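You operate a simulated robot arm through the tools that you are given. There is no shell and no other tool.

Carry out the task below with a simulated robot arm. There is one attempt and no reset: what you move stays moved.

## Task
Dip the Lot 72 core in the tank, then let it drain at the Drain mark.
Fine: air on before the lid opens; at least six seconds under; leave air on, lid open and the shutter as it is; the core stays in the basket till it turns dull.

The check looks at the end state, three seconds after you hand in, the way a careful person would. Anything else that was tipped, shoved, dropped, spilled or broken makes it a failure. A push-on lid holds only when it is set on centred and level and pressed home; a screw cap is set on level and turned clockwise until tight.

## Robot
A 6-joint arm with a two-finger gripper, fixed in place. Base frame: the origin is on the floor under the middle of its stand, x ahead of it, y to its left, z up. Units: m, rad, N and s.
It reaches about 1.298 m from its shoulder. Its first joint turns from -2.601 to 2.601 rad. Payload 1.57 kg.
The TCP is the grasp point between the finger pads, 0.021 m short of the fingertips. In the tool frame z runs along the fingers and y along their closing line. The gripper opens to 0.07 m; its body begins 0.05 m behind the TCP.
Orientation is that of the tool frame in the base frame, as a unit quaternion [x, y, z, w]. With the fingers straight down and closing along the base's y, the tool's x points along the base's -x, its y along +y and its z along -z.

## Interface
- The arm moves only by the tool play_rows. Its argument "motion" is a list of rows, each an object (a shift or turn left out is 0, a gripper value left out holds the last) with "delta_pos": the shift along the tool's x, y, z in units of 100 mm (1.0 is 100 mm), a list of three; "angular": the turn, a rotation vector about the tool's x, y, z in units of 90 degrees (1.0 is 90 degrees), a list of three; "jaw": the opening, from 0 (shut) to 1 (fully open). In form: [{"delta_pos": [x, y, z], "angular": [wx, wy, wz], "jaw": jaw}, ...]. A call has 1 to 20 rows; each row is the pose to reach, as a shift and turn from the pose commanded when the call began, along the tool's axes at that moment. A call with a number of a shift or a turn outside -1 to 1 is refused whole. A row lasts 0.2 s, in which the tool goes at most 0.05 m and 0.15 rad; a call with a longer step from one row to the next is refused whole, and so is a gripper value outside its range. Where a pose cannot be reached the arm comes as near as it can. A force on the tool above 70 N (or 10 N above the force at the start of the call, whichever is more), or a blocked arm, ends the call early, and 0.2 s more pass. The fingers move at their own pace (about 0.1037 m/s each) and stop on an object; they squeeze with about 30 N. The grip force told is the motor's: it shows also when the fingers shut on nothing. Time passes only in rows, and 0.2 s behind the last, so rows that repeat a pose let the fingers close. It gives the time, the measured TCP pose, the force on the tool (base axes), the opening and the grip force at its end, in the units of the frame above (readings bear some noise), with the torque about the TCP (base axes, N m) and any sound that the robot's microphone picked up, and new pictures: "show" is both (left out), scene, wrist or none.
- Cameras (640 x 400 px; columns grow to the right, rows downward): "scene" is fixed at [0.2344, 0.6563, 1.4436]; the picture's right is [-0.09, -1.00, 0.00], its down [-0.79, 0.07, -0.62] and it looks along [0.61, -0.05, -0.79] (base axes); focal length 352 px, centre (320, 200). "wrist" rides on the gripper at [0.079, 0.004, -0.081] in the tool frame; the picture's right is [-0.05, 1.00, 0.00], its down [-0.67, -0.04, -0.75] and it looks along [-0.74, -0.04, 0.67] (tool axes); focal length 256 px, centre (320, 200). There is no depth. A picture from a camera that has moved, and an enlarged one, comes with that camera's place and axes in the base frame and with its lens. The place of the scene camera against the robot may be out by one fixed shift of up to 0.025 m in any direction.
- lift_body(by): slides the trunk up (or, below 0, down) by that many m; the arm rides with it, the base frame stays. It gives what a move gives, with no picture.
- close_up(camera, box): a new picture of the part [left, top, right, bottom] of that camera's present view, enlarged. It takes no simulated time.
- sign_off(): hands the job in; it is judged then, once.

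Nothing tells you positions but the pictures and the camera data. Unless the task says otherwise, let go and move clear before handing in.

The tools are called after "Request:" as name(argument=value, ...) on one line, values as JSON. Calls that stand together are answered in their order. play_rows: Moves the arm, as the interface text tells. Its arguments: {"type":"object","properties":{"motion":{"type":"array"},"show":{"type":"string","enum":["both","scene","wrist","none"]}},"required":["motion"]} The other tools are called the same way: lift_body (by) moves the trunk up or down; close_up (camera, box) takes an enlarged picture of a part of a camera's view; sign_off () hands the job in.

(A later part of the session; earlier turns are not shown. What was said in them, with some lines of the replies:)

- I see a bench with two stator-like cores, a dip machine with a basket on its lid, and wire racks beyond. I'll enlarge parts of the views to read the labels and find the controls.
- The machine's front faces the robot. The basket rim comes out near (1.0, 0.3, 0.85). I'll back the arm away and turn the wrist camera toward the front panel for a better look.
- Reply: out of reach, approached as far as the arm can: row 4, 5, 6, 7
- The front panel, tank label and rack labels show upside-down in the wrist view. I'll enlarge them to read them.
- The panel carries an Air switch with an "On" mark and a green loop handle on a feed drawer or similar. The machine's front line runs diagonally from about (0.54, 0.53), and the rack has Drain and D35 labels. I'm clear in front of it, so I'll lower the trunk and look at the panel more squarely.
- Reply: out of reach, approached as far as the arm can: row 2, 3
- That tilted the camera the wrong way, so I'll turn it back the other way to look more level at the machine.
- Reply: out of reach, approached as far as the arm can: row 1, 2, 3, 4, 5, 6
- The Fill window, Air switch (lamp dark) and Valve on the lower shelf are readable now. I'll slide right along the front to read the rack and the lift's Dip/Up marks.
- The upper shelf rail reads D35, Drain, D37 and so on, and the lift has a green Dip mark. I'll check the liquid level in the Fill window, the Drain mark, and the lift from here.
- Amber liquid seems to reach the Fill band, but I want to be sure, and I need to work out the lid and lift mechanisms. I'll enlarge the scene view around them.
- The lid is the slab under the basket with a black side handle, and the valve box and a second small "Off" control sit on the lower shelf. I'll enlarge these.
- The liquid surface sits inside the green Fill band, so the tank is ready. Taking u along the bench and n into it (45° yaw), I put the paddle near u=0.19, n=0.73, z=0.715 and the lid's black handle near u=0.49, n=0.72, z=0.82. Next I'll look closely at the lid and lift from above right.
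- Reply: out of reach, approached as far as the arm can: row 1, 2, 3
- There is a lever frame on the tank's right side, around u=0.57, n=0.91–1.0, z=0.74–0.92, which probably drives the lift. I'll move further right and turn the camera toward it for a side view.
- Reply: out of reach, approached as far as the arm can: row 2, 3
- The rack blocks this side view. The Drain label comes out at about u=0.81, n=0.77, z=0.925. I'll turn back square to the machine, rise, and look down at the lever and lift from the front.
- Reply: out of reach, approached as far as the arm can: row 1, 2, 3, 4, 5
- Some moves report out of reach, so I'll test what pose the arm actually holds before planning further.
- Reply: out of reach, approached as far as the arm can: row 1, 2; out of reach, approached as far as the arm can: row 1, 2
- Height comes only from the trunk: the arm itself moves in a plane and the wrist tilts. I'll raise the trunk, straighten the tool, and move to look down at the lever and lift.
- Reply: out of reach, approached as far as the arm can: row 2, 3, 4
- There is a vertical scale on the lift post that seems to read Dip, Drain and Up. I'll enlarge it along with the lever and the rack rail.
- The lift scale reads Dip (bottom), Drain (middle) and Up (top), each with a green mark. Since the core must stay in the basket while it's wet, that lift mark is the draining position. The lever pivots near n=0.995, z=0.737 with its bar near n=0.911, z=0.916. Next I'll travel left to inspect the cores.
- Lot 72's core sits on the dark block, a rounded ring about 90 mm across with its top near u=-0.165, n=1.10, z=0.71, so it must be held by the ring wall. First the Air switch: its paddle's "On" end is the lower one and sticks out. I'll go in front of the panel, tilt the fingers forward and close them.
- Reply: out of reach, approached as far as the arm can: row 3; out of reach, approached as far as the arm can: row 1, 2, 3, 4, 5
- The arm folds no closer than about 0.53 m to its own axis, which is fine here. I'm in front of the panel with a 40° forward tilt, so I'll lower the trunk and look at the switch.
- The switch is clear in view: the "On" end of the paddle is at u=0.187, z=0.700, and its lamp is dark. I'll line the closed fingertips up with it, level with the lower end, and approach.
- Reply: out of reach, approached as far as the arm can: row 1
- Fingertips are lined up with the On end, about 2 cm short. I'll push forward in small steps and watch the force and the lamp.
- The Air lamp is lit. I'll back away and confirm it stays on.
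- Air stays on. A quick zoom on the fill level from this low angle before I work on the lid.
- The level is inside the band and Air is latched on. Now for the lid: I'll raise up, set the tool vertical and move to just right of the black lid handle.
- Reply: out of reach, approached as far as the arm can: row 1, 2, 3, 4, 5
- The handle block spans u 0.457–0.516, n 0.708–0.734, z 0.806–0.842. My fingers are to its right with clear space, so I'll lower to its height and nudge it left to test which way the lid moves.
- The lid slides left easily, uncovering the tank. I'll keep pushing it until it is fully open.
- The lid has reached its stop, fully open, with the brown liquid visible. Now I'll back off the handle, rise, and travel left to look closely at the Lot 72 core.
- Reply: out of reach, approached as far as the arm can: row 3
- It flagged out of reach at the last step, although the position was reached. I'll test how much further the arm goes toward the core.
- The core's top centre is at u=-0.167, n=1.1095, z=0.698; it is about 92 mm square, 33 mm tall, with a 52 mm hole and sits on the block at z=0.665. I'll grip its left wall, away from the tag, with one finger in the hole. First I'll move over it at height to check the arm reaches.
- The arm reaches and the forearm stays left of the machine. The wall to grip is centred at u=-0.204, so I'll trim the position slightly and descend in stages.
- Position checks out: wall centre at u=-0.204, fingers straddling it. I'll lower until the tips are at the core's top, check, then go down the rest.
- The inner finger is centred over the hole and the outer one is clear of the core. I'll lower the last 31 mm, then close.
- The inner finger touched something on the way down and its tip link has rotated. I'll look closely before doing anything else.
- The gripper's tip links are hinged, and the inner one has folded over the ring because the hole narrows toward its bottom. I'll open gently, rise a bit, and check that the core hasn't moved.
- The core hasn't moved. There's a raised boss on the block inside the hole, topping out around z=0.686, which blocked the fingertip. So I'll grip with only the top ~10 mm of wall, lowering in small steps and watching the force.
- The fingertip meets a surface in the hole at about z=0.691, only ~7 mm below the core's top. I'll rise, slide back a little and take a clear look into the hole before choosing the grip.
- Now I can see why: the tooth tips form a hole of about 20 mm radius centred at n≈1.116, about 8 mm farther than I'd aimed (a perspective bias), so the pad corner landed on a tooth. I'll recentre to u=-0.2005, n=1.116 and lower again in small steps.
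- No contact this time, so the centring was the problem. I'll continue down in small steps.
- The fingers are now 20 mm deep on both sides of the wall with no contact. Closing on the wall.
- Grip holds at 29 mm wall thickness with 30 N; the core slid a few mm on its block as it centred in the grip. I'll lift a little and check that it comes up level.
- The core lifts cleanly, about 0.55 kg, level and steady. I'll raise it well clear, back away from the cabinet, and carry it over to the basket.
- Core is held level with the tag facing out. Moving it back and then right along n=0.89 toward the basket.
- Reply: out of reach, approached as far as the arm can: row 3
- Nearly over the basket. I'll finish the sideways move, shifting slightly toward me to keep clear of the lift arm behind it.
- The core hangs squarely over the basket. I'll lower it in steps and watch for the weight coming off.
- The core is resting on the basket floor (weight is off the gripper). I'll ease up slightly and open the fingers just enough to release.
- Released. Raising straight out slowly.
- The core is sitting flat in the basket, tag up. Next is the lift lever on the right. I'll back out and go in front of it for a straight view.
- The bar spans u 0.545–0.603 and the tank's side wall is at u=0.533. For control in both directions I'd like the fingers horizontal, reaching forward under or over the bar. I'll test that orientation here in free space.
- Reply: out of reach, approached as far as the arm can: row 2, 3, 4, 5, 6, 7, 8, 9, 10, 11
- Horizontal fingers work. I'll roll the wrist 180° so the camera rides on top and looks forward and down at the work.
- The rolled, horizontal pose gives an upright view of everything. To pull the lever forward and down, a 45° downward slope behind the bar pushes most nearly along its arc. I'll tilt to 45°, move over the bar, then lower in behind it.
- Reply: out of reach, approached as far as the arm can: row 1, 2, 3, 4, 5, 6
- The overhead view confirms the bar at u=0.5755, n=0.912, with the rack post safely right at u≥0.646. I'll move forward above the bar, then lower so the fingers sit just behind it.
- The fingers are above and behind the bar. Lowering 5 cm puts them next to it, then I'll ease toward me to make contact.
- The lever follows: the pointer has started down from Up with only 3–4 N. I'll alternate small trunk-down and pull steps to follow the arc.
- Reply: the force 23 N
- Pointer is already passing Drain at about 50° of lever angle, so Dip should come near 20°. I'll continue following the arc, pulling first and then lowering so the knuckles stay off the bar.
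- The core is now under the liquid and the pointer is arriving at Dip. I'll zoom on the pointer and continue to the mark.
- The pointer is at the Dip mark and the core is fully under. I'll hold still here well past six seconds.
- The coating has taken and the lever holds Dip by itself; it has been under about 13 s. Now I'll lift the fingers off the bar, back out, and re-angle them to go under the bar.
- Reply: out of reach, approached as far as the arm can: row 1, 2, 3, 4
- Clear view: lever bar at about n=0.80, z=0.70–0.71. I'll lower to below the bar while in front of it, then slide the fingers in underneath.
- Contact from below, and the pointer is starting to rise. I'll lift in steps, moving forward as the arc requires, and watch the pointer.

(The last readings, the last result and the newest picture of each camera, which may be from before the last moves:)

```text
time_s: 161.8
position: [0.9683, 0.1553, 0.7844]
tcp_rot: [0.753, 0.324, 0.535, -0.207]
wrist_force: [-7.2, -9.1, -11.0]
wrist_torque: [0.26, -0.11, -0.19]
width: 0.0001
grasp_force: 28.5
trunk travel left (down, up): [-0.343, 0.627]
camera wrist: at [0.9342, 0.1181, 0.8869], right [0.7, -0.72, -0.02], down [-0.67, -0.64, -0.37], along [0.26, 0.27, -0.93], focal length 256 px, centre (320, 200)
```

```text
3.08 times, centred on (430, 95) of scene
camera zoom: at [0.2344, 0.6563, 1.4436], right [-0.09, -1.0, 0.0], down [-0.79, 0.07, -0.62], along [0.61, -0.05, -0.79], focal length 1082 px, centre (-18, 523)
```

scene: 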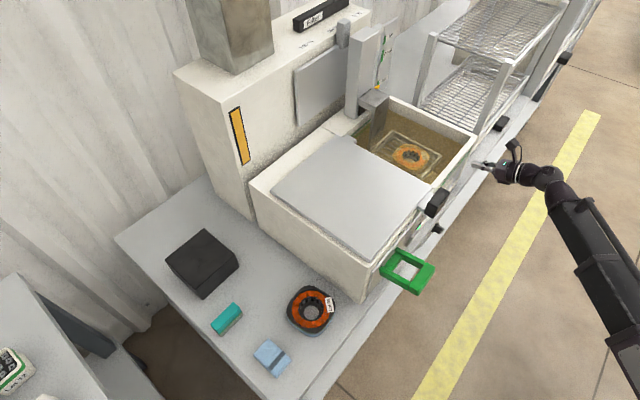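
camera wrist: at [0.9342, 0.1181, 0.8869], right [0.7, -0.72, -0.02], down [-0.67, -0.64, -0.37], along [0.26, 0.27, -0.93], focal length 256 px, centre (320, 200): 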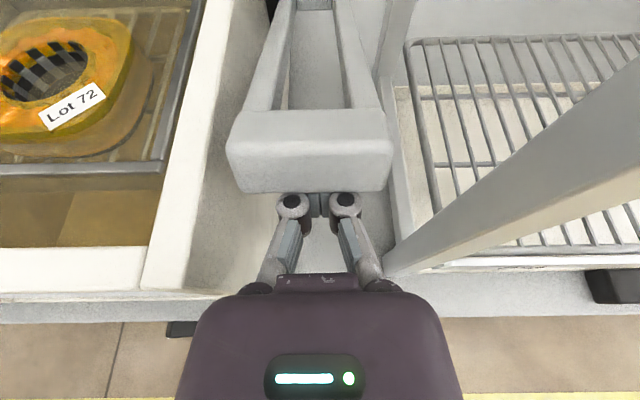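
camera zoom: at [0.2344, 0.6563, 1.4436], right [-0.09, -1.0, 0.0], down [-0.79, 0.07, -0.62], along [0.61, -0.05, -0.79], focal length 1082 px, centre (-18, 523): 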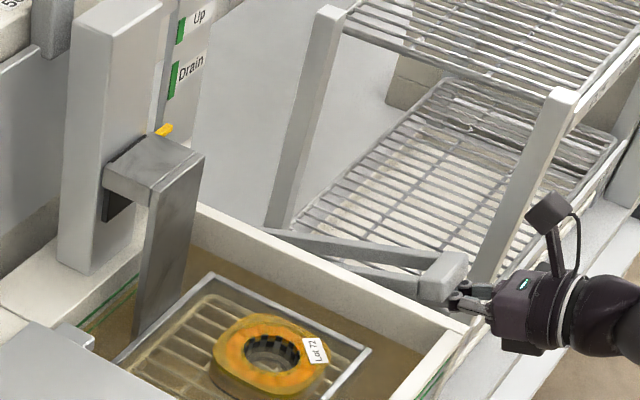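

The coated core is coming out, glossy and wet. I'll keep raising toward the Drain mark.

Request:
lift_body(by=0.018)

Request:
play_rows(motion=[{"delta_pos": [0.02, 0, 0.056]}], show="none")

Request:
lift_body(by=0.015)

Request:
play_rows(motion=[{"delta_pos": [0.027, 0, 0.075]}], show="wrist")

Request:
close_up(camera="scene", box=[350, 20, 510, 150])

Request:
close_up(camera="scene", box=[365, 30, 415, 70])

```text
time_s: 162.5
position: [0.9695, 0.1578, 0.8024]
tcp_rot: [0.752, 0.324, 0.534, -0.208]
wrist_force: [1.3, -0.1, -6.6]
wrist_torque: [-0.04, 0.1, 0.0]
width: 0.0001
grasp_force: 28.5
trunk travel left (down, up): [-0.361, 0.609]
```

```text
time_s: 162.9
position: [0.9729, 0.1596, 0.8022]
tcp_rot: [0.753, 0.324, 0.535, -0.207]
wrist_force: [-9.1, -6.5, -10.3]
wrist_torque: [-0.02, 0.09, -0.11]
width: 0.0
grasp_force: 29.0
trunk travel left (down, up): [-0.361, 0.609]
```

```text
time_s: 163.5
position: [0.9737, 0.1603, 0.817]
tcp_rot: [0.752, 0.324, 0.535, -0.209]
wrist_force: [1.3, 1.1, -8.2]
wrist_torque: [-0.02, 0.14, 0.04]
width: 0.0001
grasp_force: 27.8
trunk travel left (down, up): [-0.376, 0.594]
```

```text
time_s: 163.9
position: [0.9784, 0.1653, 0.8177]
tcp_rot: [0.753, 0.323, 0.535, -0.206]
wrist_force: [-6.7, -6.2, -10.8]
wrist_torque: [0.04, 0.08, -0.08]
width: 0.0
grasp_force: 28.5
trunk travel left (down, up): [-0.376, 0.594]
camera wrist: at [0.9445, 0.1277, 0.9201], right [0.7, -0.72, -0.02], down [-0.67, -0.64, -0.37], along [0.26, 0.27, -0.93], focal length 256 px, centre (320, 200)
```

wrist: 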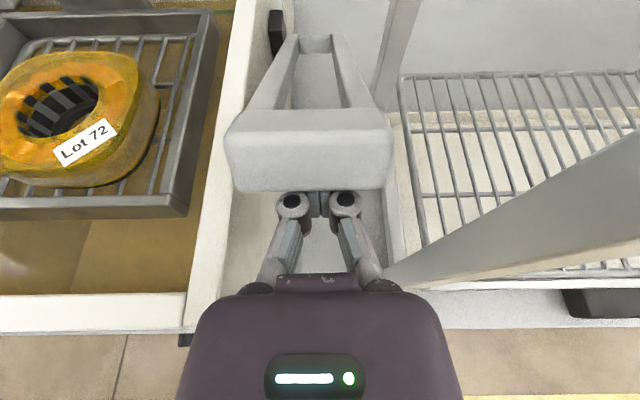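

```text
3.08 times, centred on (430, 85) of scene
camera zoom: at [0.2344, 0.6563, 1.4436], right [-0.09, -1.0, 0.0], down [-0.79, 0.07, -0.62], along [0.61, -0.05, -0.79], focal length 1082 px, centre (-18, 554)
```

zoom: 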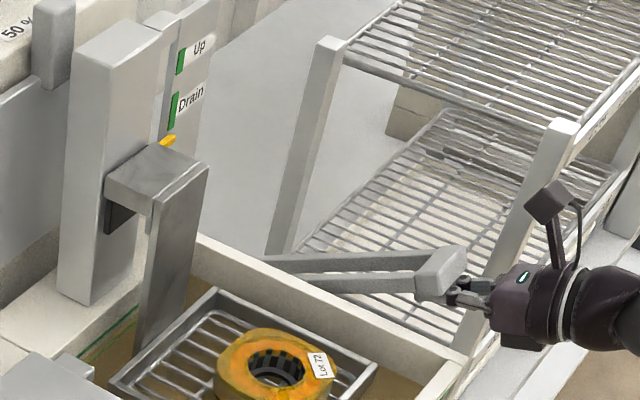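

```text
10.00 times, centred on (390, 50) of scene
camera zoom: at [0.2344, 0.6563, 1.4436], right [-0.09, -1.0, 0.0], down [-0.79, 0.07, -0.62], along [0.61, -0.05, -0.79], focal length 3515 px, centre (-380, 1700)
```

zoom: 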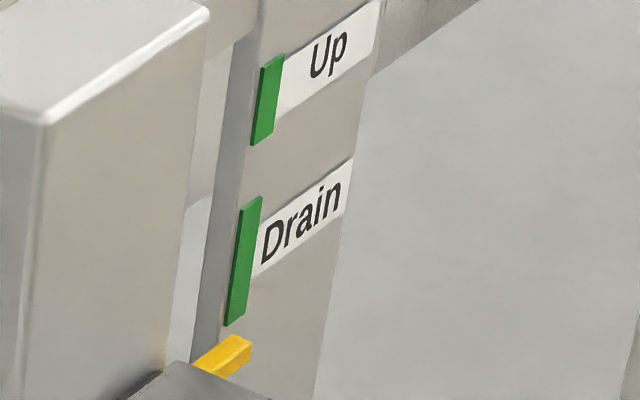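

Pointer is just below the Drain mark. I need its centre about 8 px higher in the scene view, roughly 13° more lever. Continuing in small steps.

Request:
lift_body(by=0.0145)

Request:
play_rows(motion=[{"delta_pos": [0.031, 0, 0.085]}], show="none")

Request:
lift_body(by=0.01)

Request:
play_rows(motion=[{"delta_pos": [0.027, 0, 0.075]}], show="none")

Request:
close_up(camera="scene", box=[365, 30, 415, 70])

```text
time_s: 164.5
position: [0.9801, 0.1662, 0.8315]
tcp_rot: [0.753, 0.323, 0.535, -0.207]
wrist_force: [1.9, 0.7, -9.2]
wrist_torque: [-0.02, 0.15, 0.01]
width: 0.0002
grasp_force: 29.1
trunk travel left (down, up): [-0.391, 0.579]
```

```text
time_s: 164.9
position: [0.9866, 0.1716, 0.8314]
tcp_rot: [0.753, 0.324, 0.534, -0.207]
wrist_force: [-4.0, -5.1, -9.1]
wrist_torque: [0.04, 0.09, -0.08]
width: 0.0
grasp_force: 28.8
trunk travel left (down, up): [-0.391, 0.579]
```

```text
time_s: 165.5
position: [0.9852, 0.1726, 0.8408]
tcp_rot: [0.753, 0.324, 0.534, -0.207]
wrist_force: [1.8, 0.8, -11.7]
wrist_torque: [0.01, 0.2, 0.01]
width: 0.0
grasp_force: 28.0
trunk travel left (down, up): [-0.401, 0.569]
```

```text
time_s: 165.9
position: [0.9902, 0.1772, 0.8428]
tcp_rot: [0.752, 0.323, 0.536, -0.208]
wrist_force: [-3.3, -4.0, -7.6]
wrist_torque: [0.05, 0.06, -0.08]
width: 0.0
grasp_force: 28.6
trunk travel left (down, up): [-0.401, 0.569]
```

```text
10.00 times, centred on (390, 50) of scene
camera zoom: at [0.2344, 0.6563, 1.4436], right [-0.09, -1.0, 0.0], down [-0.79, 0.07, -0.62], along [0.61, -0.05, -0.79], focal length 3515 px, centre (-380, 1700)
```

zoom: 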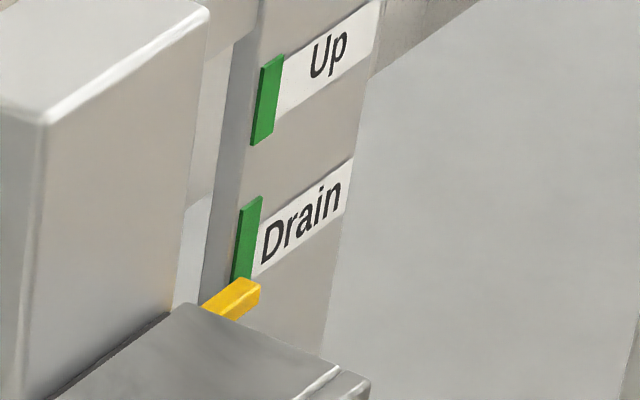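

Request:
lift_body(by=0.007)

Request:
play_rows(motion=[{"delta_pos": [0.02, 0, 0.056]}], show="none")

Request:
close_up(camera="scene", box=[365, 30, 415, 70])

```text
time_s: 166.5
position: [0.9918, 0.1779, 0.8473]
tcp_rot: [0.753, 0.325, 0.534, -0.208]
wrist_force: [0.9, 2.8, -16.5]
wrist_torque: [0.0, 0.18, 0.03]
width: 0.0
grasp_force: 28.6
trunk travel left (down, up): [-0.408, 0.562]
```

```text
time_s: 166.9
position: [0.9943, 0.1813, 0.8483]
tcp_rot: [0.752, 0.323, 0.536, -0.208]
wrist_force: [-5.2, -6.1, -6.0]
wrist_torque: [0.09, 0.05, -0.12]
width: 0.0001
grasp_force: 28.2
trunk travel left (down, up): [-0.408, 0.562]
```

```text
10.00 times, centred on (390, 50) of scene
camera zoom: at [0.2344, 0.6563, 1.4436], right [-0.09, -1.0, 0.0], down [-0.79, 0.07, -0.62], along [0.61, -0.05, -0.79], focal length 3515 px, centre (-380, 1700)
```

zoom: 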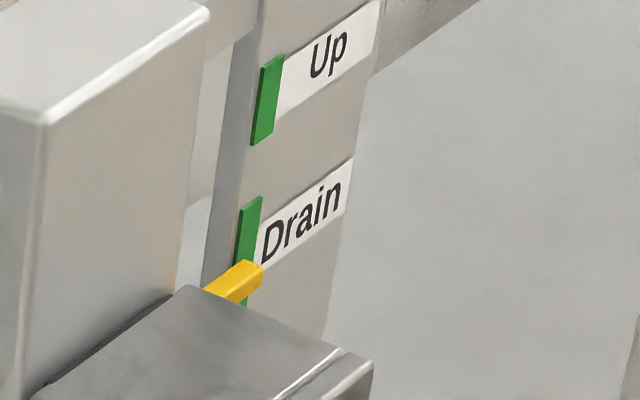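

The pointer is inside the Drain mark. I'll ease the fingers down a few millimetres to see whether the lift holds on its own.

Request:
lift_body(by=0.002)

Request:
close_up(camera="scene", box=[365, 30, 415, 70])

Request:
lift_body(by=-0.008)

Request:
close_up(camera="scene", box=[365, 30, 415, 70])

```text
time_s: 167.4
position: [0.9951, 0.183, 0.8497]
tcp_rot: [0.752, 0.324, 0.534, -0.208]
wrist_force: [-4.2, -4.3, -13.3]
wrist_torque: [0.08, 0.11, -0.09]
width: 0.0
grasp_force: 28.7
trunk travel left (down, up): [-0.41, 0.56]
```

```text
10.00 times, centred on (390, 50) of scene
camera zoom: at [0.2344, 0.6563, 1.4436], right [-0.09, -1.0, 0.0], down [-0.79, 0.07, -0.62], along [0.61, -0.05, -0.79], focal length 3515 px, centre (-380, 1700)
```

zoom: 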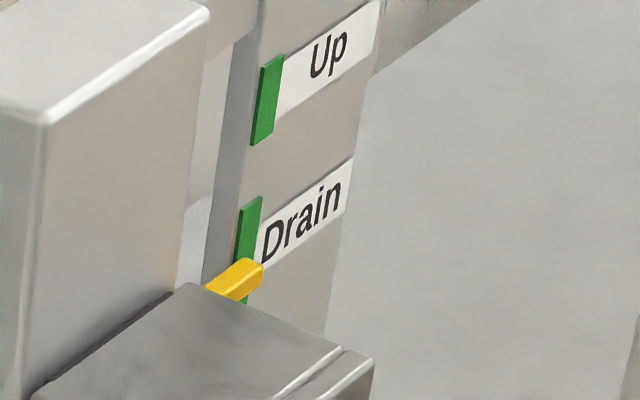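

```text
time_s: 167.9
position: [0.995, 0.182, 0.8437]
tcp_rot: [0.752, 0.324, 0.535, -0.208]
wrist_force: [0.3, 0.4, -0.9]
wrist_torque: [-0.01, 0.02, 0.01]
width: 0.0
grasp_force: 28.8
trunk travel left (down, up): [-0.402, 0.568]
```

```text
10.00 times, centred on (390, 50) of scene
camera zoom: at [0.2344, 0.6563, 1.4436], right [-0.09, -1.0, 0.0], down [-0.79, 0.07, -0.62], along [0.61, -0.05, -0.79], focal length 3515 px, centre (-380, 1700)
```

zoom: 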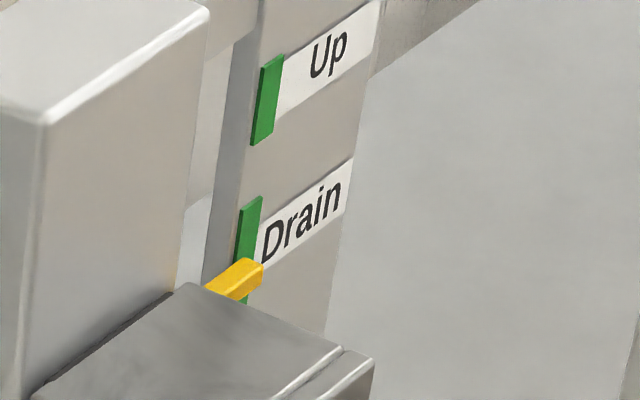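

The lift holds at Drain by itself. I'll drop clear of the bar, back away, and then wait for the core to turn dull.

Request:
lift_body(by=-0.02)

Request:
play_rows(motion=[{"delta_pos": [-0.12, 0, -0.33]}, {"delta_pos": [-0.24, 0, -0.66]}, {"delta_pos": [-0.35, 0, -0.98]}], show="none")

Request:
play_rows(motion=[{"delta_pos": [-0.12, 0, -0.33]}, {"delta_pos": [-0.24, 0, -0.66]}], show="both")

Request:
close_up(camera="scene", box=[350, 40, 510, 170])

Request:
close_up(camera="scene", box=[365, 30, 415, 70])

```text
time_s: 168.6
position: [0.9956, 0.182, 0.8233]
tcp_rot: [0.752, 0.325, 0.534, -0.208]
wrist_force: [-0.2, 0.3, -0.4]
wrist_torque: [-0.01, -0.03, -0.03]
width: 0.0001
grasp_force: 28.5
trunk travel left (down, up): [-0.382, 0.588]
```

```text
time_s: 169.4
position: [0.9227, 0.1067, 0.8237]
tcp_rot: [0.752, 0.324, 0.535, -0.208]
wrist_force: [-0.3, 0.8, 0.3]
wrist_torque: [-0.01, 0.0, -0.03]
width: 0.0001
grasp_force: 28.5
trunk travel left (down, up): [-0.382, 0.588]
```

```text
time_s: 170.0
position: [0.873, 0.0581, 0.8234]
tcp_rot: [0.751, 0.324, 0.536, -0.208]
wrist_force: [-0.4, -0.3, 0.0]
wrist_torque: [0.01, -0.01, 0.02]
width: 0.0
grasp_force: 28.7
trunk travel left (down, up): [-0.382, 0.588]
camera wrist: at [0.8389, 0.02, 0.9263], right [0.7, -0.72, -0.01], down [-0.67, -0.64, -0.37], along [0.26, 0.27, -0.93], focal length 256 px, centre (320, 200)
```

scene: 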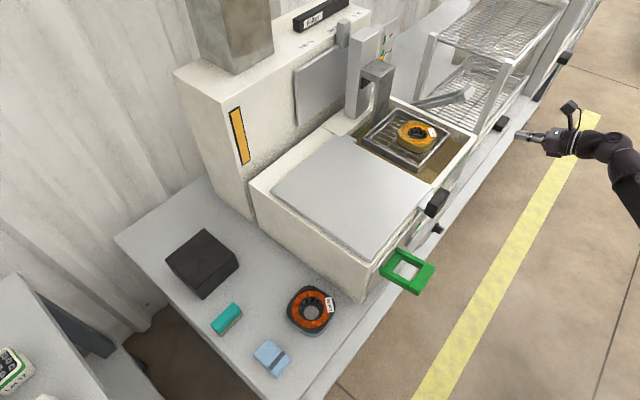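
wrist: 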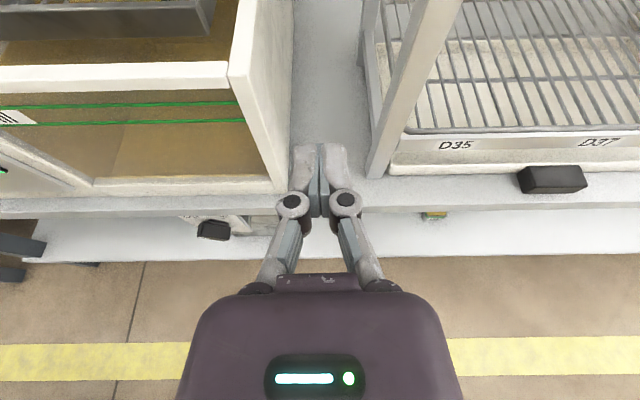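

```text
3.08 times, centred on (430, 105) of scene
camera zoom: at [0.2344, 0.6563, 1.4436], right [-0.09, -1.0, 0.0], down [-0.79, 0.07, -0.62], along [0.61, -0.05, -0.79], focal length 1082 px, centre (-18, 492)
```

zoom: 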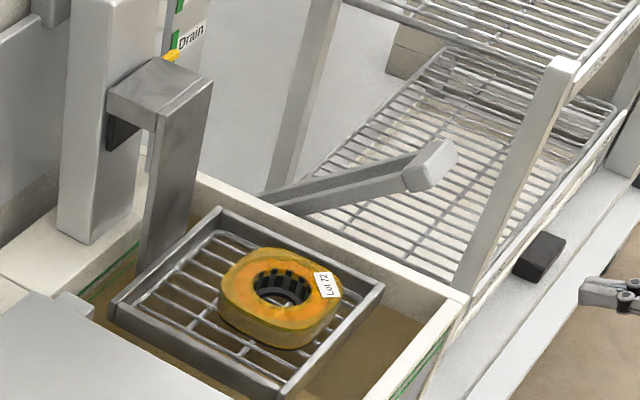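

```text
10.00 times, centred on (390, 50) of scene
camera zoom: at [0.2344, 0.6563, 1.4436], right [-0.09, -1.0, 0.0], down [-0.79, 0.07, -0.62], along [0.61, -0.05, -0.79], focal length 3515 px, centre (-380, 1700)
```

zoom: 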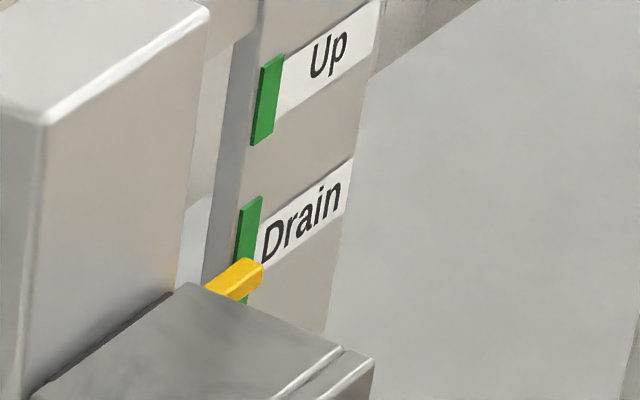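

Request:
close_up(camera="scene", box=[385, 105, 450, 160])

Request:
play_rows(motion=[{"delta_pos": [0, 0, 0]}, {"delta_pos": [0, 0, 0]}, {"delta_pos": [0, 0, 0]}, {"delta_pos": [0, 0, 0]}, {"delta_pos": [0, 0, 0]}, {"delta_pos": [0, 0, 0]}, {"delta_pos": [0, 0, 0]}, {"delta_pos": [0, 0, 0]}, {"delta_pos": [0, 0, 0]}, {"delta_pos": [0, 0, 0]}, {"delta_pos": [0, 0, 0]}, {"delta_pos": [0, 0, 0]}, {"delta_pos": [0, 0, 0]}, {"delta_pos": [0, 0, 0]}, {"delta_pos": [0, 0, 0]}, {"delta_pos": [0, 0, 0]}, {"delta_pos": [0, 0, 0]}, {"delta_pos": [0, 0, 0]}, {"delta_pos": [0, 0, 0]}, {"delta_pos": [0, 0, 0]}], show="none")

Request:
close_up(camera="scene", box=[385, 105, 450, 160])

Request:
play_rows(motion=[{"delta_pos": [0, 0, 0]}, {"delta_pos": [0, 0, 0]}, {"delta_pos": [0, 0, 0]}, {"delta_pos": [0, 0, 0]}, {"delta_pos": [0, 0, 0]}, {"delta_pos": [0, 0, 0]}, {"delta_pos": [0, 0, 0]}, {"delta_pos": [0, 0, 0]}, {"delta_pos": [0, 0, 0]}, {"delta_pos": [0, 0, 0]}, {"delta_pos": [0, 0, 0]}, {"delta_pos": [0, 0, 0]}, {"delta_pos": [0, 0, 0]}, {"delta_pos": [0, 0, 0]}, {"delta_pos": [0, 0, 0]}, {"delta_pos": [0, 0, 0]}, {"delta_pos": [0, 0, 0]}, {"delta_pos": [0, 0, 0]}, {"delta_pos": [0, 0, 0]}, {"delta_pos": [0, 0, 0]}], show="none")

Request:
close_up(camera="scene", box=[385, 105, 450, 160])

```text
7.27 times, centred on (418, 132) of scene
camera zoom: at [0.2344, 0.6563, 1.4436], right [-0.09, -1.0, 0.0], down [-0.79, 0.07, -0.62], along [0.61, -0.05, -0.79], focal length 2556 px, centre (-389, 691)
```

zoom: 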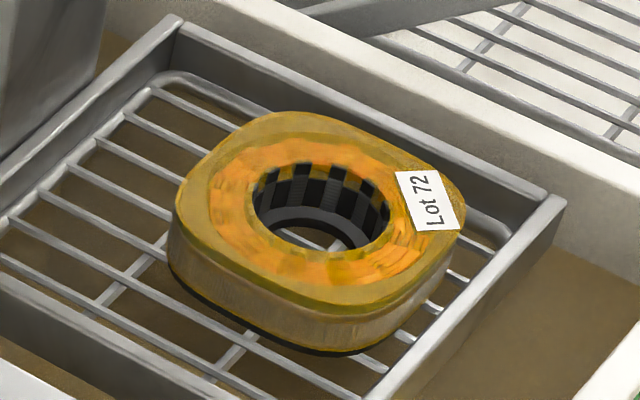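

```text
time_s: 174.2
position: [0.8737, 0.0585, 0.8235]
tcp_rot: [0.751, 0.323, 0.536, -0.208]
wrist_force: [0.5, 0.0, -0.2]
wrist_torque: [0.0, -0.01, 0.02]
width: 0.0
grasp_force: 28.4
trunk travel left (down, up): [-0.382, 0.588]
```

```text
7.27 times, centred on (418, 132) of scene
camera zoom: at [0.2344, 0.6563, 1.4436], right [-0.09, -1.0, 0.0], down [-0.79, 0.07, -0.62], along [0.61, -0.05, -0.79], focal length 2556 px, centre (-389, 691)
```

zoom: 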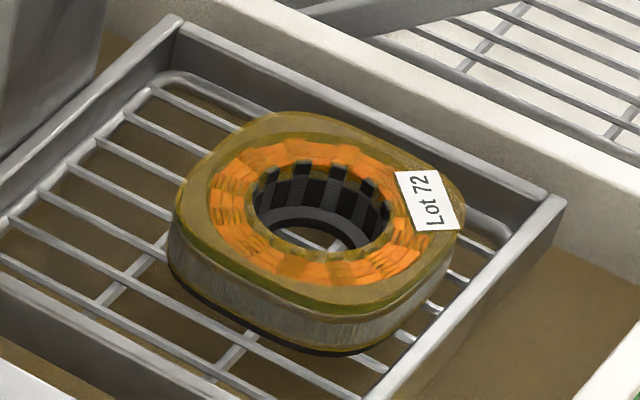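

```text
time_s: 178.4
position: [0.8738, 0.0585, 0.8238]
tcp_rot: [0.751, 0.323, 0.536, -0.208]
wrist_force: [-0.8, 0.4, -0.5]
wrist_torque: [-0.04, 0.0, -0.03]
width: 0.0002
grasp_force: 28.9
trunk travel left (down, up): [-0.382, 0.588]
```

```text
7.27 times, centred on (418, 132) of scene
camera zoom: at [0.2344, 0.6563, 1.4436], right [-0.09, -1.0, 0.0], down [-0.79, 0.07, -0.62], along [0.61, -0.05, -0.79], focal length 2556 px, centre (-389, 691)
```

zoom: 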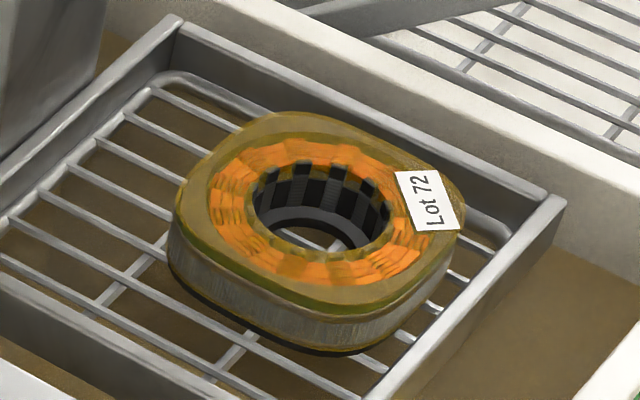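

It went from glossy yellow to a duller brown and is no longer changing. I'll raise the arm and look at it from above with the wrist camera, while giving it more time.

Request:
lift_body(by=0.27)

Request:
play_rows(motion=[{"delta_pos": [0, -0.4, 0]}, {"delta_pos": [0, -0.8, 0]}, {"delta_pos": [0, -1.0, 0]}], show="none")

Request:
play_rows(motion=[{"delta_pos": [0, -0.4, 0]}, {"delta_pos": [0, -0.8, 0]}], show="both")

Request:
close_up(camera="scene", box=[385, 105, 450, 160])

```text
time_s: 181.2
position: [0.874, 0.0569, 1.0934]
tcp_rot: [0.751, 0.324, 0.536, -0.208]
wrist_force: [0.2, -0.7, -0.5]
wrist_torque: [0.01, 0.03, 0.01]
width: 0.0
grasp_force: 28.3
trunk travel left (down, up): [-0.652, 0.318]
```

```text
time_s: 182.0
position: [0.8037, 0.1277, 1.093]
tcp_rot: [0.752, 0.324, 0.535, -0.207]
wrist_force: [-0.3, 0.0, -1.0]
wrist_torque: [-0.02, 0.01, -0.05]
width: 0.0
grasp_force: 28.6
out of reach, approached as far as the arm can: row 2, 3
trunk travel left (down, up): [-0.652, 0.318]
```

```text
time_s: 182.6
position: [0.7466, 0.1838, 1.0941]
tcp_rot: [0.752, 0.324, 0.536, -0.206]
wrist_force: [1.0, 0.6, 0.0]
wrist_torque: [0.0, 0.01, 0.01]
width: 0.0
grasp_force: 28.3
trunk travel left (down, up): [-0.652, 0.318]
camera wrist: at [0.7125, 0.147, 1.1962], right [0.7, -0.72, -0.01], down [-0.67, -0.64, -0.37], along [0.26, 0.27, -0.93], focal length 256 px, centre (320, 200)
```

scene: 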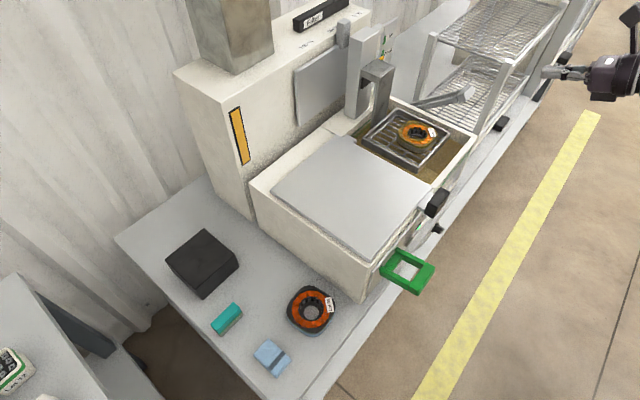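
wrist: 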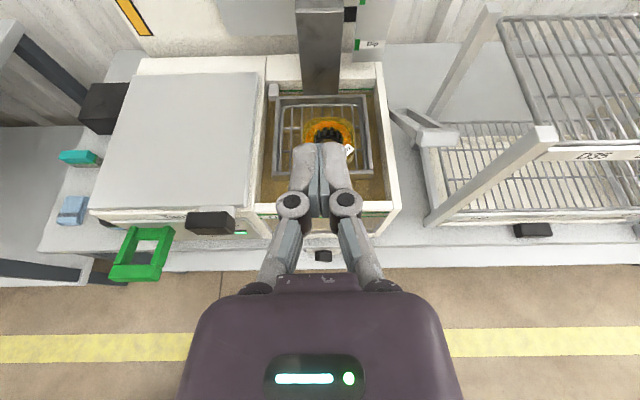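

```text
7.27 times, centred on (418, 132) of scene
camera zoom: at [0.2344, 0.6563, 1.4436], right [-0.09, -1.0, 0.0], down [-0.79, 0.07, -0.62], along [0.61, -0.05, -0.79], focal length 2556 px, centre (-389, 691)
```

zoom: 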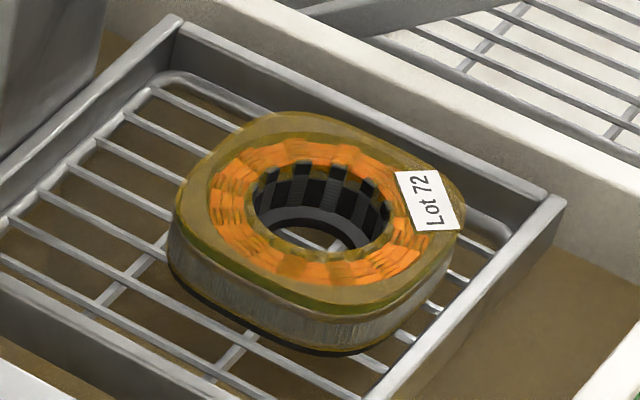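

Request:
play_rows(motion=[{"delta_pos": [0, 0.4, 0]}, {"delta_pos": [0, 0.75, 0]}, {"delta_pos": [0, 0.75, 0]}], show="wrist")

Request:
close_up(camera="wrist", box=[190, 80, 310, 180])

Request:
play_rows(motion=[{"delta_pos": [0, 0, 0]}, {"delta_pos": [0, 0, 0]}, {"delta_pos": [0, 0, 0]}, {"delta_pos": [0, 0, 0]}, {"delta_pos": [0, 0, 0]}, {"delta_pos": [0, 0, 0]}, {"delta_pos": [0, 0, 0]}, {"delta_pos": [0, 0, 0]}, {"delta_pos": [0, 0, 0]}, {"delta_pos": [0, 0, 0]}, {"delta_pos": [0, 0, 0]}, {"delta_pos": [0, 0, 0]}, {"delta_pos": [0, 0, 0]}, {"delta_pos": [0, 0, 0]}, {"delta_pos": [0, 0, 0]}, {"delta_pos": [0, 0, 0]}, {"delta_pos": [0, 0, 0]}, {"delta_pos": [0, 0, 0]}, {"delta_pos": [0, 0, 0]}, {"delta_pos": [0, 0, 0]}], show="none")

Request:
play_rows(motion=[{"delta_pos": [0, 0, 0]}, {"delta_pos": [0, 0, 0]}, {"delta_pos": [0, 0, 0]}, {"delta_pos": [0, 0, 0]}, {"delta_pos": [0, 0, 0]}, {"delta_pos": [0, 0, 0]}, {"delta_pos": [0, 0, 0]}, {"delta_pos": [0, 0, 0]}, {"delta_pos": [0, 0, 0]}, {"delta_pos": [0, 0, 0]}, {"delta_pos": [0, 0, 0]}, {"delta_pos": [0, 0, 0]}, {"delta_pos": [0, 0, 0]}, {"delta_pos": [0, 0, 0]}, {"delta_pos": [0, 0, 0]}, {"delta_pos": [0, 0, 0]}, {"delta_pos": [0, 0, 0]}, {"delta_pos": [0, 0, 0]}, {"delta_pos": [0, 0, 0]}, {"delta_pos": [0, 0, 0]}], show="none")

Request:
close_up(camera="wrist", box=[190, 80, 310, 180])

Request:
close_up(camera="scene", box=[385, 105, 450, 160])

```text
time_s: 183.4
position: [0.7995, 0.1296, 1.0933]
tcp_rot: [0.75, 0.323, 0.537, -0.208]
wrist_force: [-0.4, 0.2, -0.3]
wrist_torque: [-0.01, -0.01, 0.01]
width: 0.0
grasp_force: 28.1
trunk travel left (down, up): [-0.652, 0.318]
camera wrist: at [0.7637, 0.0927, 1.1967], right [0.7, -0.72, -0.02], down [-0.67, -0.64, -0.38], along [0.26, 0.27, -0.93], focal length 256 px, centre (320, 200)
```

wrist: 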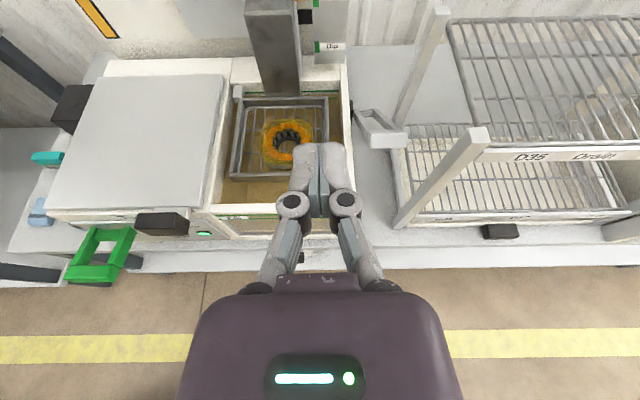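

```text
4.00 times, centred on (250, 130) of wrist
camera zoom: at [0.7637, 0.0927, 1.1967], right [0.7, -0.72, -0.02], down [-0.67, -0.64, -0.38], along [0.26, 0.27, -0.93], focal length 1024 px, centre (600, 480)
```

zoom: 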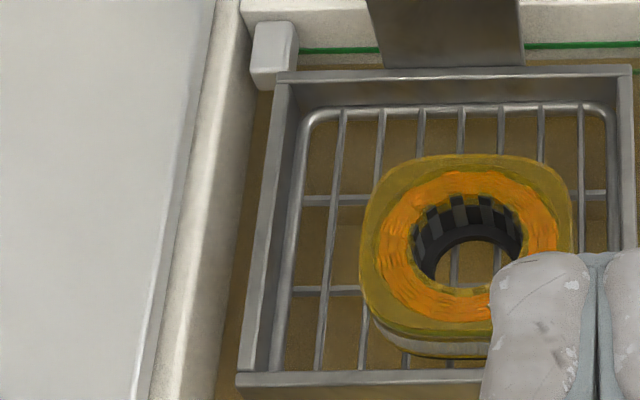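

```text
time_s: 187.6
position: [0.7985, 0.1301, 1.0939]
tcp_rot: [0.751, 0.323, 0.537, -0.208]
wrist_force: [-0.1, 0.9, 0.7]
wrist_torque: [0.02, 0.0, -0.01]
width: 0.0
grasp_force: 28.4
trunk travel left (down, up): [-0.652, 0.318]
```

```text
time_s: 191.8
position: [0.7988, 0.1297, 1.0941]
tcp_rot: [0.751, 0.323, 0.537, -0.208]
wrist_force: [-0.4, 0.1, 0.3]
wrist_torque: [-0.02, -0.02, 0.0]
width: 0.0
grasp_force: 28.7
trunk travel left (down, up): [-0.652, 0.318]
```

```text
4.00 times, centred on (250, 130) of wrist
camera zoom: at [0.7638, 0.0928, 1.1967], right [0.7, -0.72, -0.02], down [-0.67, -0.64, -0.38], along [0.26, 0.27, -0.93], focal length 1024 px, centre (600, 480)
```

zoom: 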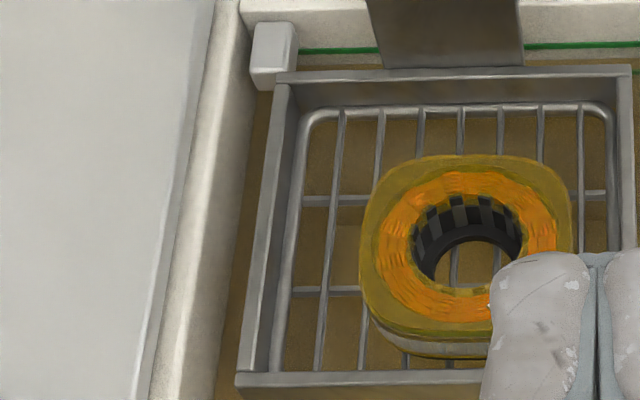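

```text
7.27 times, centred on (418, 132) of scene
camera zoom: at [0.2344, 0.6563, 1.4436], right [-0.09, -1.0, 0.0], down [-0.79, 0.07, -0.62], along [0.61, -0.05, -0.79], focal length 2556 px, centre (-389, 691)
```

zoom: 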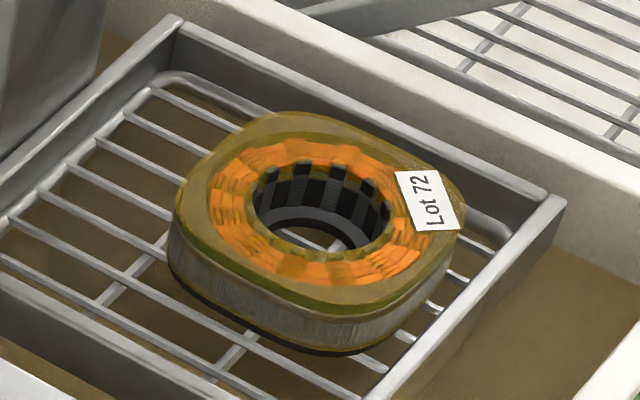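

The appearance is steady since about t=174. I'll wait considerably longer to be sure there is no later change from glossy to dull.

Request:
play_rows(motion=[{"delta_pos": [0, 0, 0]}, {"delta_pos": [0, 0, 0]}, {"delta_pos": [0, 0, 0]}, {"delta_pos": [0, 0, 0]}, {"delta_pos": [0, 0, 0]}, {"delta_pos": [0, 0, 0]}, {"delta_pos": [0, 0, 0]}, {"delta_pos": [0, 0, 0]}, {"delta_pos": [0, 0, 0]}, {"delta_pos": [0, 0, 0]}, {"delta_pos": [0, 0, 0]}, {"delta_pos": [0, 0, 0]}, {"delta_pos": [0, 0, 0]}, {"delta_pos": [0, 0, 0]}, {"delta_pos": [0, 0, 0]}, {"delta_pos": [0, 0, 0]}, {"delta_pos": [0, 0, 0]}, {"delta_pos": [0, 0, 0]}, {"delta_pos": [0, 0, 0]}, {"delta_pos": [0, 0, 0]}], show="none")

Request:
play_rows(motion=[{"delta_pos": [0, 0, 0]}, {"delta_pos": [0, 0, 0]}, {"delta_pos": [0, 0, 0]}, {"delta_pos": [0, 0, 0]}, {"delta_pos": [0, 0, 0]}, {"delta_pos": [0, 0, 0]}, {"delta_pos": [0, 0, 0]}, {"delta_pos": [0, 0, 0]}, {"delta_pos": [0, 0, 0]}, {"delta_pos": [0, 0, 0]}, {"delta_pos": [0, 0, 0]}, {"delta_pos": [0, 0, 0]}, {"delta_pos": [0, 0, 0]}, {"delta_pos": [0, 0, 0]}, {"delta_pos": [0, 0, 0]}, {"delta_pos": [0, 0, 0]}, {"delta_pos": [0, 0, 0]}, {"delta_pos": [0, 0, 0]}, {"delta_pos": [0, 0, 0]}, {"delta_pos": [0, 0, 0]}], show="none")

Request:
play_rows(motion=[{"delta_pos": [0, 0, 0]}, {"delta_pos": [0, 0, 0]}, {"delta_pos": [0, 0, 0]}, {"delta_pos": [0, 0, 0]}, {"delta_pos": [0, 0, 0]}, {"delta_pos": [0, 0, 0]}, {"delta_pos": [0, 0, 0]}, {"delta_pos": [0, 0, 0]}, {"delta_pos": [0, 0, 0]}, {"delta_pos": [0, 0, 0]}, {"delta_pos": [0, 0, 0]}, {"delta_pos": [0, 0, 0]}, {"delta_pos": [0, 0, 0]}, {"delta_pos": [0, 0, 0]}, {"delta_pos": [0, 0, 0]}, {"delta_pos": [0, 0, 0]}, {"delta_pos": [0, 0, 0]}, {"delta_pos": [0, 0, 0]}, {"delta_pos": [0, 0, 0]}, {"delta_pos": [0, 0, 0]}], show="none")

Request:
close_up(camera="scene", box=[385, 105, 450, 160])

Request:
play_rows(motion=[{"delta_pos": [0, 0, 0]}, {"delta_pos": [0, 0, 0]}, {"delta_pos": [0, 0, 0]}, {"delta_pos": [0, 0, 0]}, {"delta_pos": [0, 0, 0]}, {"delta_pos": [0, 0, 0]}, {"delta_pos": [0, 0, 0]}, {"delta_pos": [0, 0, 0]}, {"delta_pos": [0, 0, 0]}, {"delta_pos": [0, 0, 0]}, {"delta_pos": [0, 0, 0]}, {"delta_pos": [0, 0, 0]}, {"delta_pos": [0, 0, 0]}, {"delta_pos": [0, 0, 0]}, {"delta_pos": [0, 0, 0]}, {"delta_pos": [0, 0, 0]}, {"delta_pos": [0, 0, 0]}, {"delta_pos": [0, 0, 0]}, {"delta_pos": [0, 0, 0]}, {"delta_pos": [0, 0, 0]}], show="none")

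Request:
play_rows(motion=[{"delta_pos": [0, 0, 0]}, {"delta_pos": [0, 0, 0]}, {"delta_pos": [0, 0, 0]}, {"delta_pos": [0, 0, 0]}, {"delta_pos": [0, 0, 0]}, {"delta_pos": [0, 0, 0]}, {"delta_pos": [0, 0, 0]}, {"delta_pos": [0, 0, 0]}, {"delta_pos": [0, 0, 0]}, {"delta_pos": [0, 0, 0]}, {"delta_pos": [0, 0, 0]}, {"delta_pos": [0, 0, 0]}, {"delta_pos": [0, 0, 0]}, {"delta_pos": [0, 0, 0]}, {"delta_pos": [0, 0, 0]}, {"delta_pos": [0, 0, 0]}, {"delta_pos": [0, 0, 0]}, {"delta_pos": [0, 0, 0]}, {"delta_pos": [0, 0, 0]}, {"delta_pos": [0, 0, 0]}], show="none")

Request:
play_rows(motion=[{"delta_pos": [0, 0, 0]}, {"delta_pos": [0, 0, 0]}, {"delta_pos": [0, 0, 0]}, {"delta_pos": [0, 0, 0]}, {"delta_pos": [0, 0, 0]}, {"delta_pos": [0, 0, 0]}, {"delta_pos": [0, 0, 0]}, {"delta_pos": [0, 0, 0]}, {"delta_pos": [0, 0, 0]}, {"delta_pos": [0, 0, 0]}, {"delta_pos": [0, 0, 0]}, {"delta_pos": [0, 0, 0]}, {"delta_pos": [0, 0, 0]}, {"delta_pos": [0, 0, 0]}, {"delta_pos": [0, 0, 0]}, {"delta_pos": [0, 0, 0]}, {"delta_pos": [0, 0, 0]}, {"delta_pos": [0, 0, 0]}, {"delta_pos": [0, 0, 0]}, {"delta_pos": [0, 0, 0]}], show="both")

Request:
close_up(camera="scene", box=[385, 105, 450, 160])

Request:
close_up(camera="wrist", box=[190, 80, 310, 180])

```text
time_s: 196.0
position: [0.7979, 0.1314, 1.0941]
tcp_rot: [0.751, 0.324, 0.537, -0.208]
wrist_force: [-0.9, -0.1, -0.7]
wrist_torque: [0.04, -0.01, -0.02]
width: 0.0
grasp_force: 28.6
trunk travel left (down, up): [-0.652, 0.318]
```

```text
time_s: 200.2
position: [0.7986, 0.1301, 1.0951]
tcp_rot: [0.751, 0.324, 0.537, -0.209]
wrist_force: [0.0, -0.3, 0.1]
wrist_torque: [0.01, -0.01, 0.0]
width: 0.0
grasp_force: 28.2
trunk travel left (down, up): [-0.652, 0.318]
```

```text
time_s: 204.4
position: [0.7991, 0.1305, 1.0943]
tcp_rot: [0.751, 0.323, 0.536, -0.208]
wrist_force: [0.0, 0.6, 0.7]
wrist_torque: [0.01, -0.02, 0.0]
width: 0.0
grasp_force: 28.4
trunk travel left (down, up): [-0.652, 0.318]
```

```text
7.27 times, centred on (418, 132) of scene
camera zoom: at [0.2344, 0.6563, 1.4436], right [-0.09, -1.0, 0.0], down [-0.79, 0.07, -0.62], along [0.61, -0.05, -0.79], focal length 2556 px, centre (-389, 691)
```

zoom: 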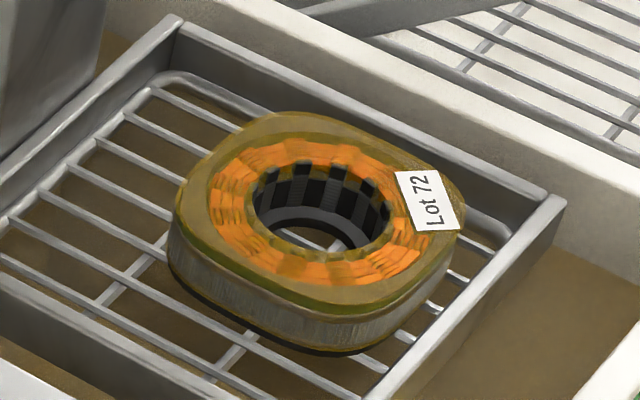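

```text
time_s: 208.6
position: [0.7973, 0.1298, 1.0939]
tcp_rot: [0.751, 0.324, 0.537, -0.208]
wrist_force: [0.1, -0.7, -0.1]
wrist_torque: [0.03, 0.03, 0.01]
width: 0.0
grasp_force: 28.3
trunk travel left (down, up): [-0.652, 0.318]
```

```text
time_s: 212.8
position: [0.7978, 0.1311, 1.0929]
tcp_rot: [0.75, 0.325, 0.536, -0.209]
wrist_force: [0.7, -0.3, -0.1]
wrist_torque: [0.01, 0.01, -0.01]
width: 0.0
grasp_force: 28.1
trunk travel left (down, up): [-0.652, 0.318]
```

```text
time_s: 217.0
position: [0.7991, 0.1303, 1.094]
tcp_rot: [0.751, 0.324, 0.536, -0.209]
wrist_force: [0.5, 0.7, -0.5]
wrist_torque: [-0.02, 0.01, -0.01]
width: 0.0001
grasp_force: 28.7
trunk travel left (down, up): [-0.652, 0.318]
camera wrist: at [0.7638, 0.0928, 1.1967], right [0.7, -0.72, -0.02], down [-0.67, -0.64, -0.38], along [0.26, 0.27, -0.93], focal length 256 px, centre (320, 200)
```

scene: 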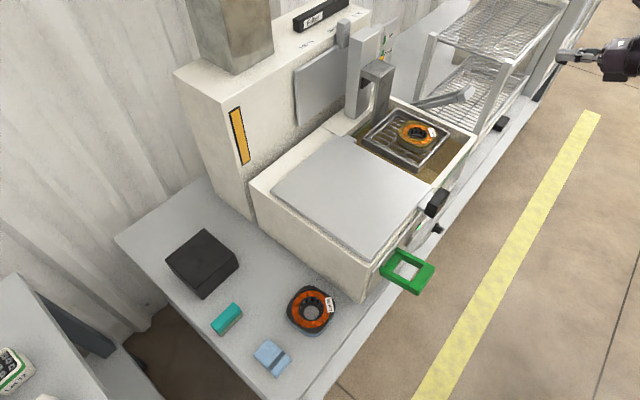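
wrist: 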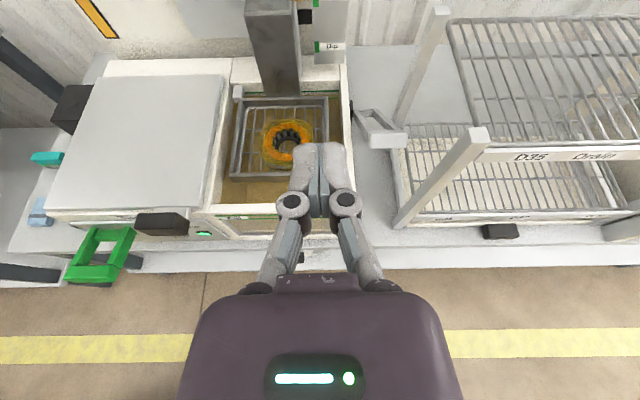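

```text
7.27 times, centred on (418, 132) of scene
camera zoom: at [0.2344, 0.6563, 1.4436], right [-0.09, -1.0, 0.0], down [-0.79, 0.07, -0.62], along [0.61, -0.05, -0.79], focal length 2556 px, centre (-389, 691)
```

zoom: 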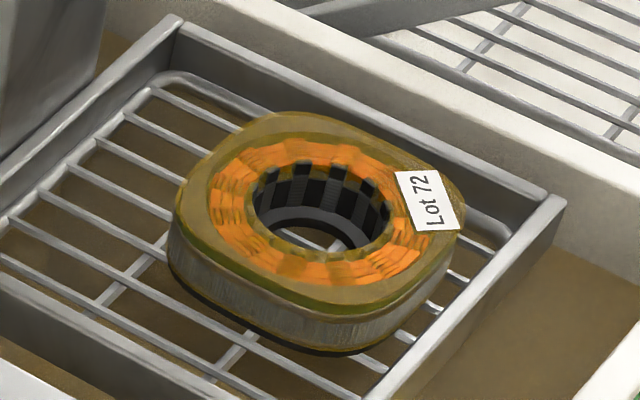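

```text
4.00 times, centred on (250, 130) of wrist
camera zoom: at [0.7638, 0.0928, 1.1967], right [0.7, -0.72, -0.02], down [-0.67, -0.64, -0.38], along [0.26, 0.27, -0.93], focal length 1024 px, centre (600, 480)
```

zoom: 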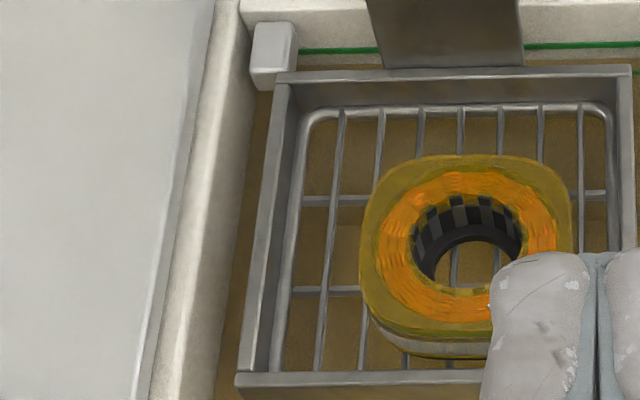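

The core's look hasn't changed since t≈174, so it has turned dull and stays in the basket. I'll do a last check of the pointer at Drain, the Air lamp, the shutter and the bench before handing in.

Request:
close_up(camera="scene", box=[365, 30, 415, 70])

Request:
close_up(camera="wrist", box=[60, 200, 300, 290])

Request:
close_up(camera="scene", box=[280, 0, 520, 150])

Request:
close_up(camera="scene", box=[140, 210, 380, 380])

```text
10.00 times, centred on (390, 50) of scene
camera zoom: at [0.2344, 0.6563, 1.4436], right [-0.09, -1.0, 0.0], down [-0.79, 0.07, -0.62], along [0.61, -0.05, -0.79], focal length 3515 px, centre (-380, 1700)
```

zoom: 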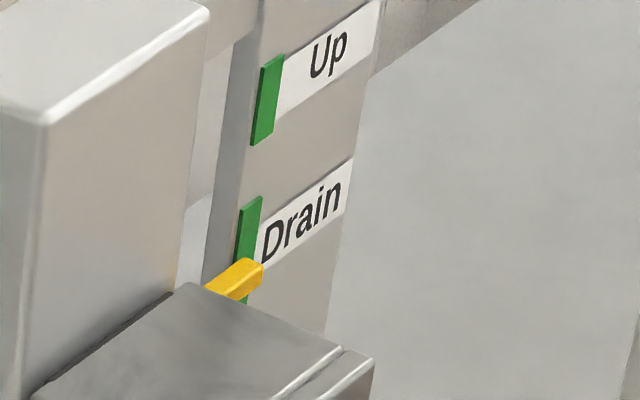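

```text
2.67 times, centred on (180, 245) of wrist
camera zoom: at [0.7638, 0.0928, 1.1967], right [0.7, -0.72, -0.02], down [-0.67, -0.64, -0.38], along [0.26, 0.27, -0.93], focal length 683 px, centre (693, 80)
```

zoom: 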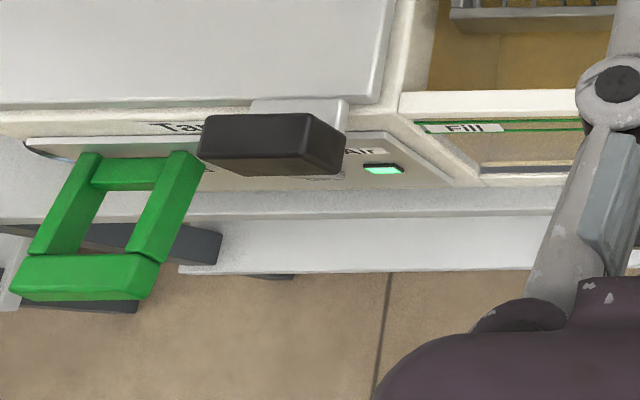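

```text
2.67 times, centred on (400, 75) of scene
camera zoom: at [0.2344, 0.6563, 1.4436], right [-0.09, -1.0, 0.0], down [-0.79, 0.07, -0.62], along [0.61, -0.05, -0.79], focal length 937 px, centre (107, 533)
```

zoom: 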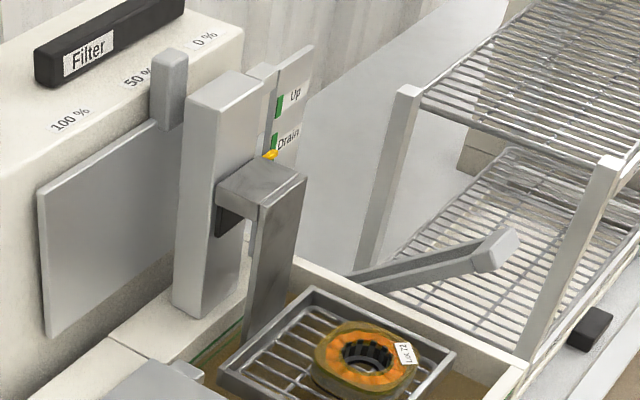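

```text
2.35 times, centred on (260, 295) of scene
camera zoom: at [0.2344, 0.6563, 1.4436], right [-0.09, -1.0, 0.0], down [-0.79, 0.07, -0.62], along [0.61, -0.05, -0.79], focal length 827 px, centre (461, -24)
```

zoom: 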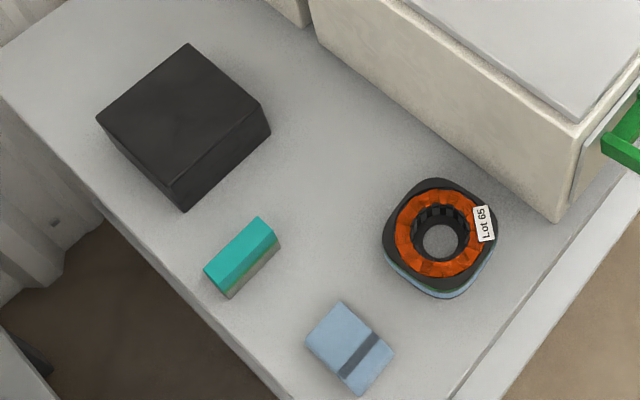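

Everything checks out: the pointer is within the Drain mark, the Air lamp is lit, the lid is open and the shutter is unchanged. The dull core is in the basket, nothing else has moved, and the arm is clear. Handing in.

Request:
sign_off()

```text
The job is handed in.
```

I dipped the Lot 72 core and handed the job in. The core is in the basket, with the lift pointer inside the Drain mark on the lift scale.

- **Air:** I switched it on before opening the lid, and its lamp was still lit at the last check.
- **Dip:** the core was under for about 13 seconds or more.
- **Drain:** it stayed in the basket. The coating went from glossy to dull within about ten seconds at the mark, then showed no change for the next 40 seconds or so before I handed in.
- **Left as asked:** lid fully open, shutter not touched.
- **Everything else:** the Lot 65 core, the block, the brush and the blue piece on the bench were where they started, and the arm was clear.

**Which Drain mark:** the rack's upper shelf also carries a "Drain" label. I used the mark on the lift scale, because the core had to stay in the basket while it was wet. I did not move it to the rack afterwards.

**First pickup:** my first try at picking up the core put a finger on one of its teeth. I opened the gripper, re-centred and picked it up cleanly. The core slid a few millimetres on its block while being gripped, and I saw no damage.
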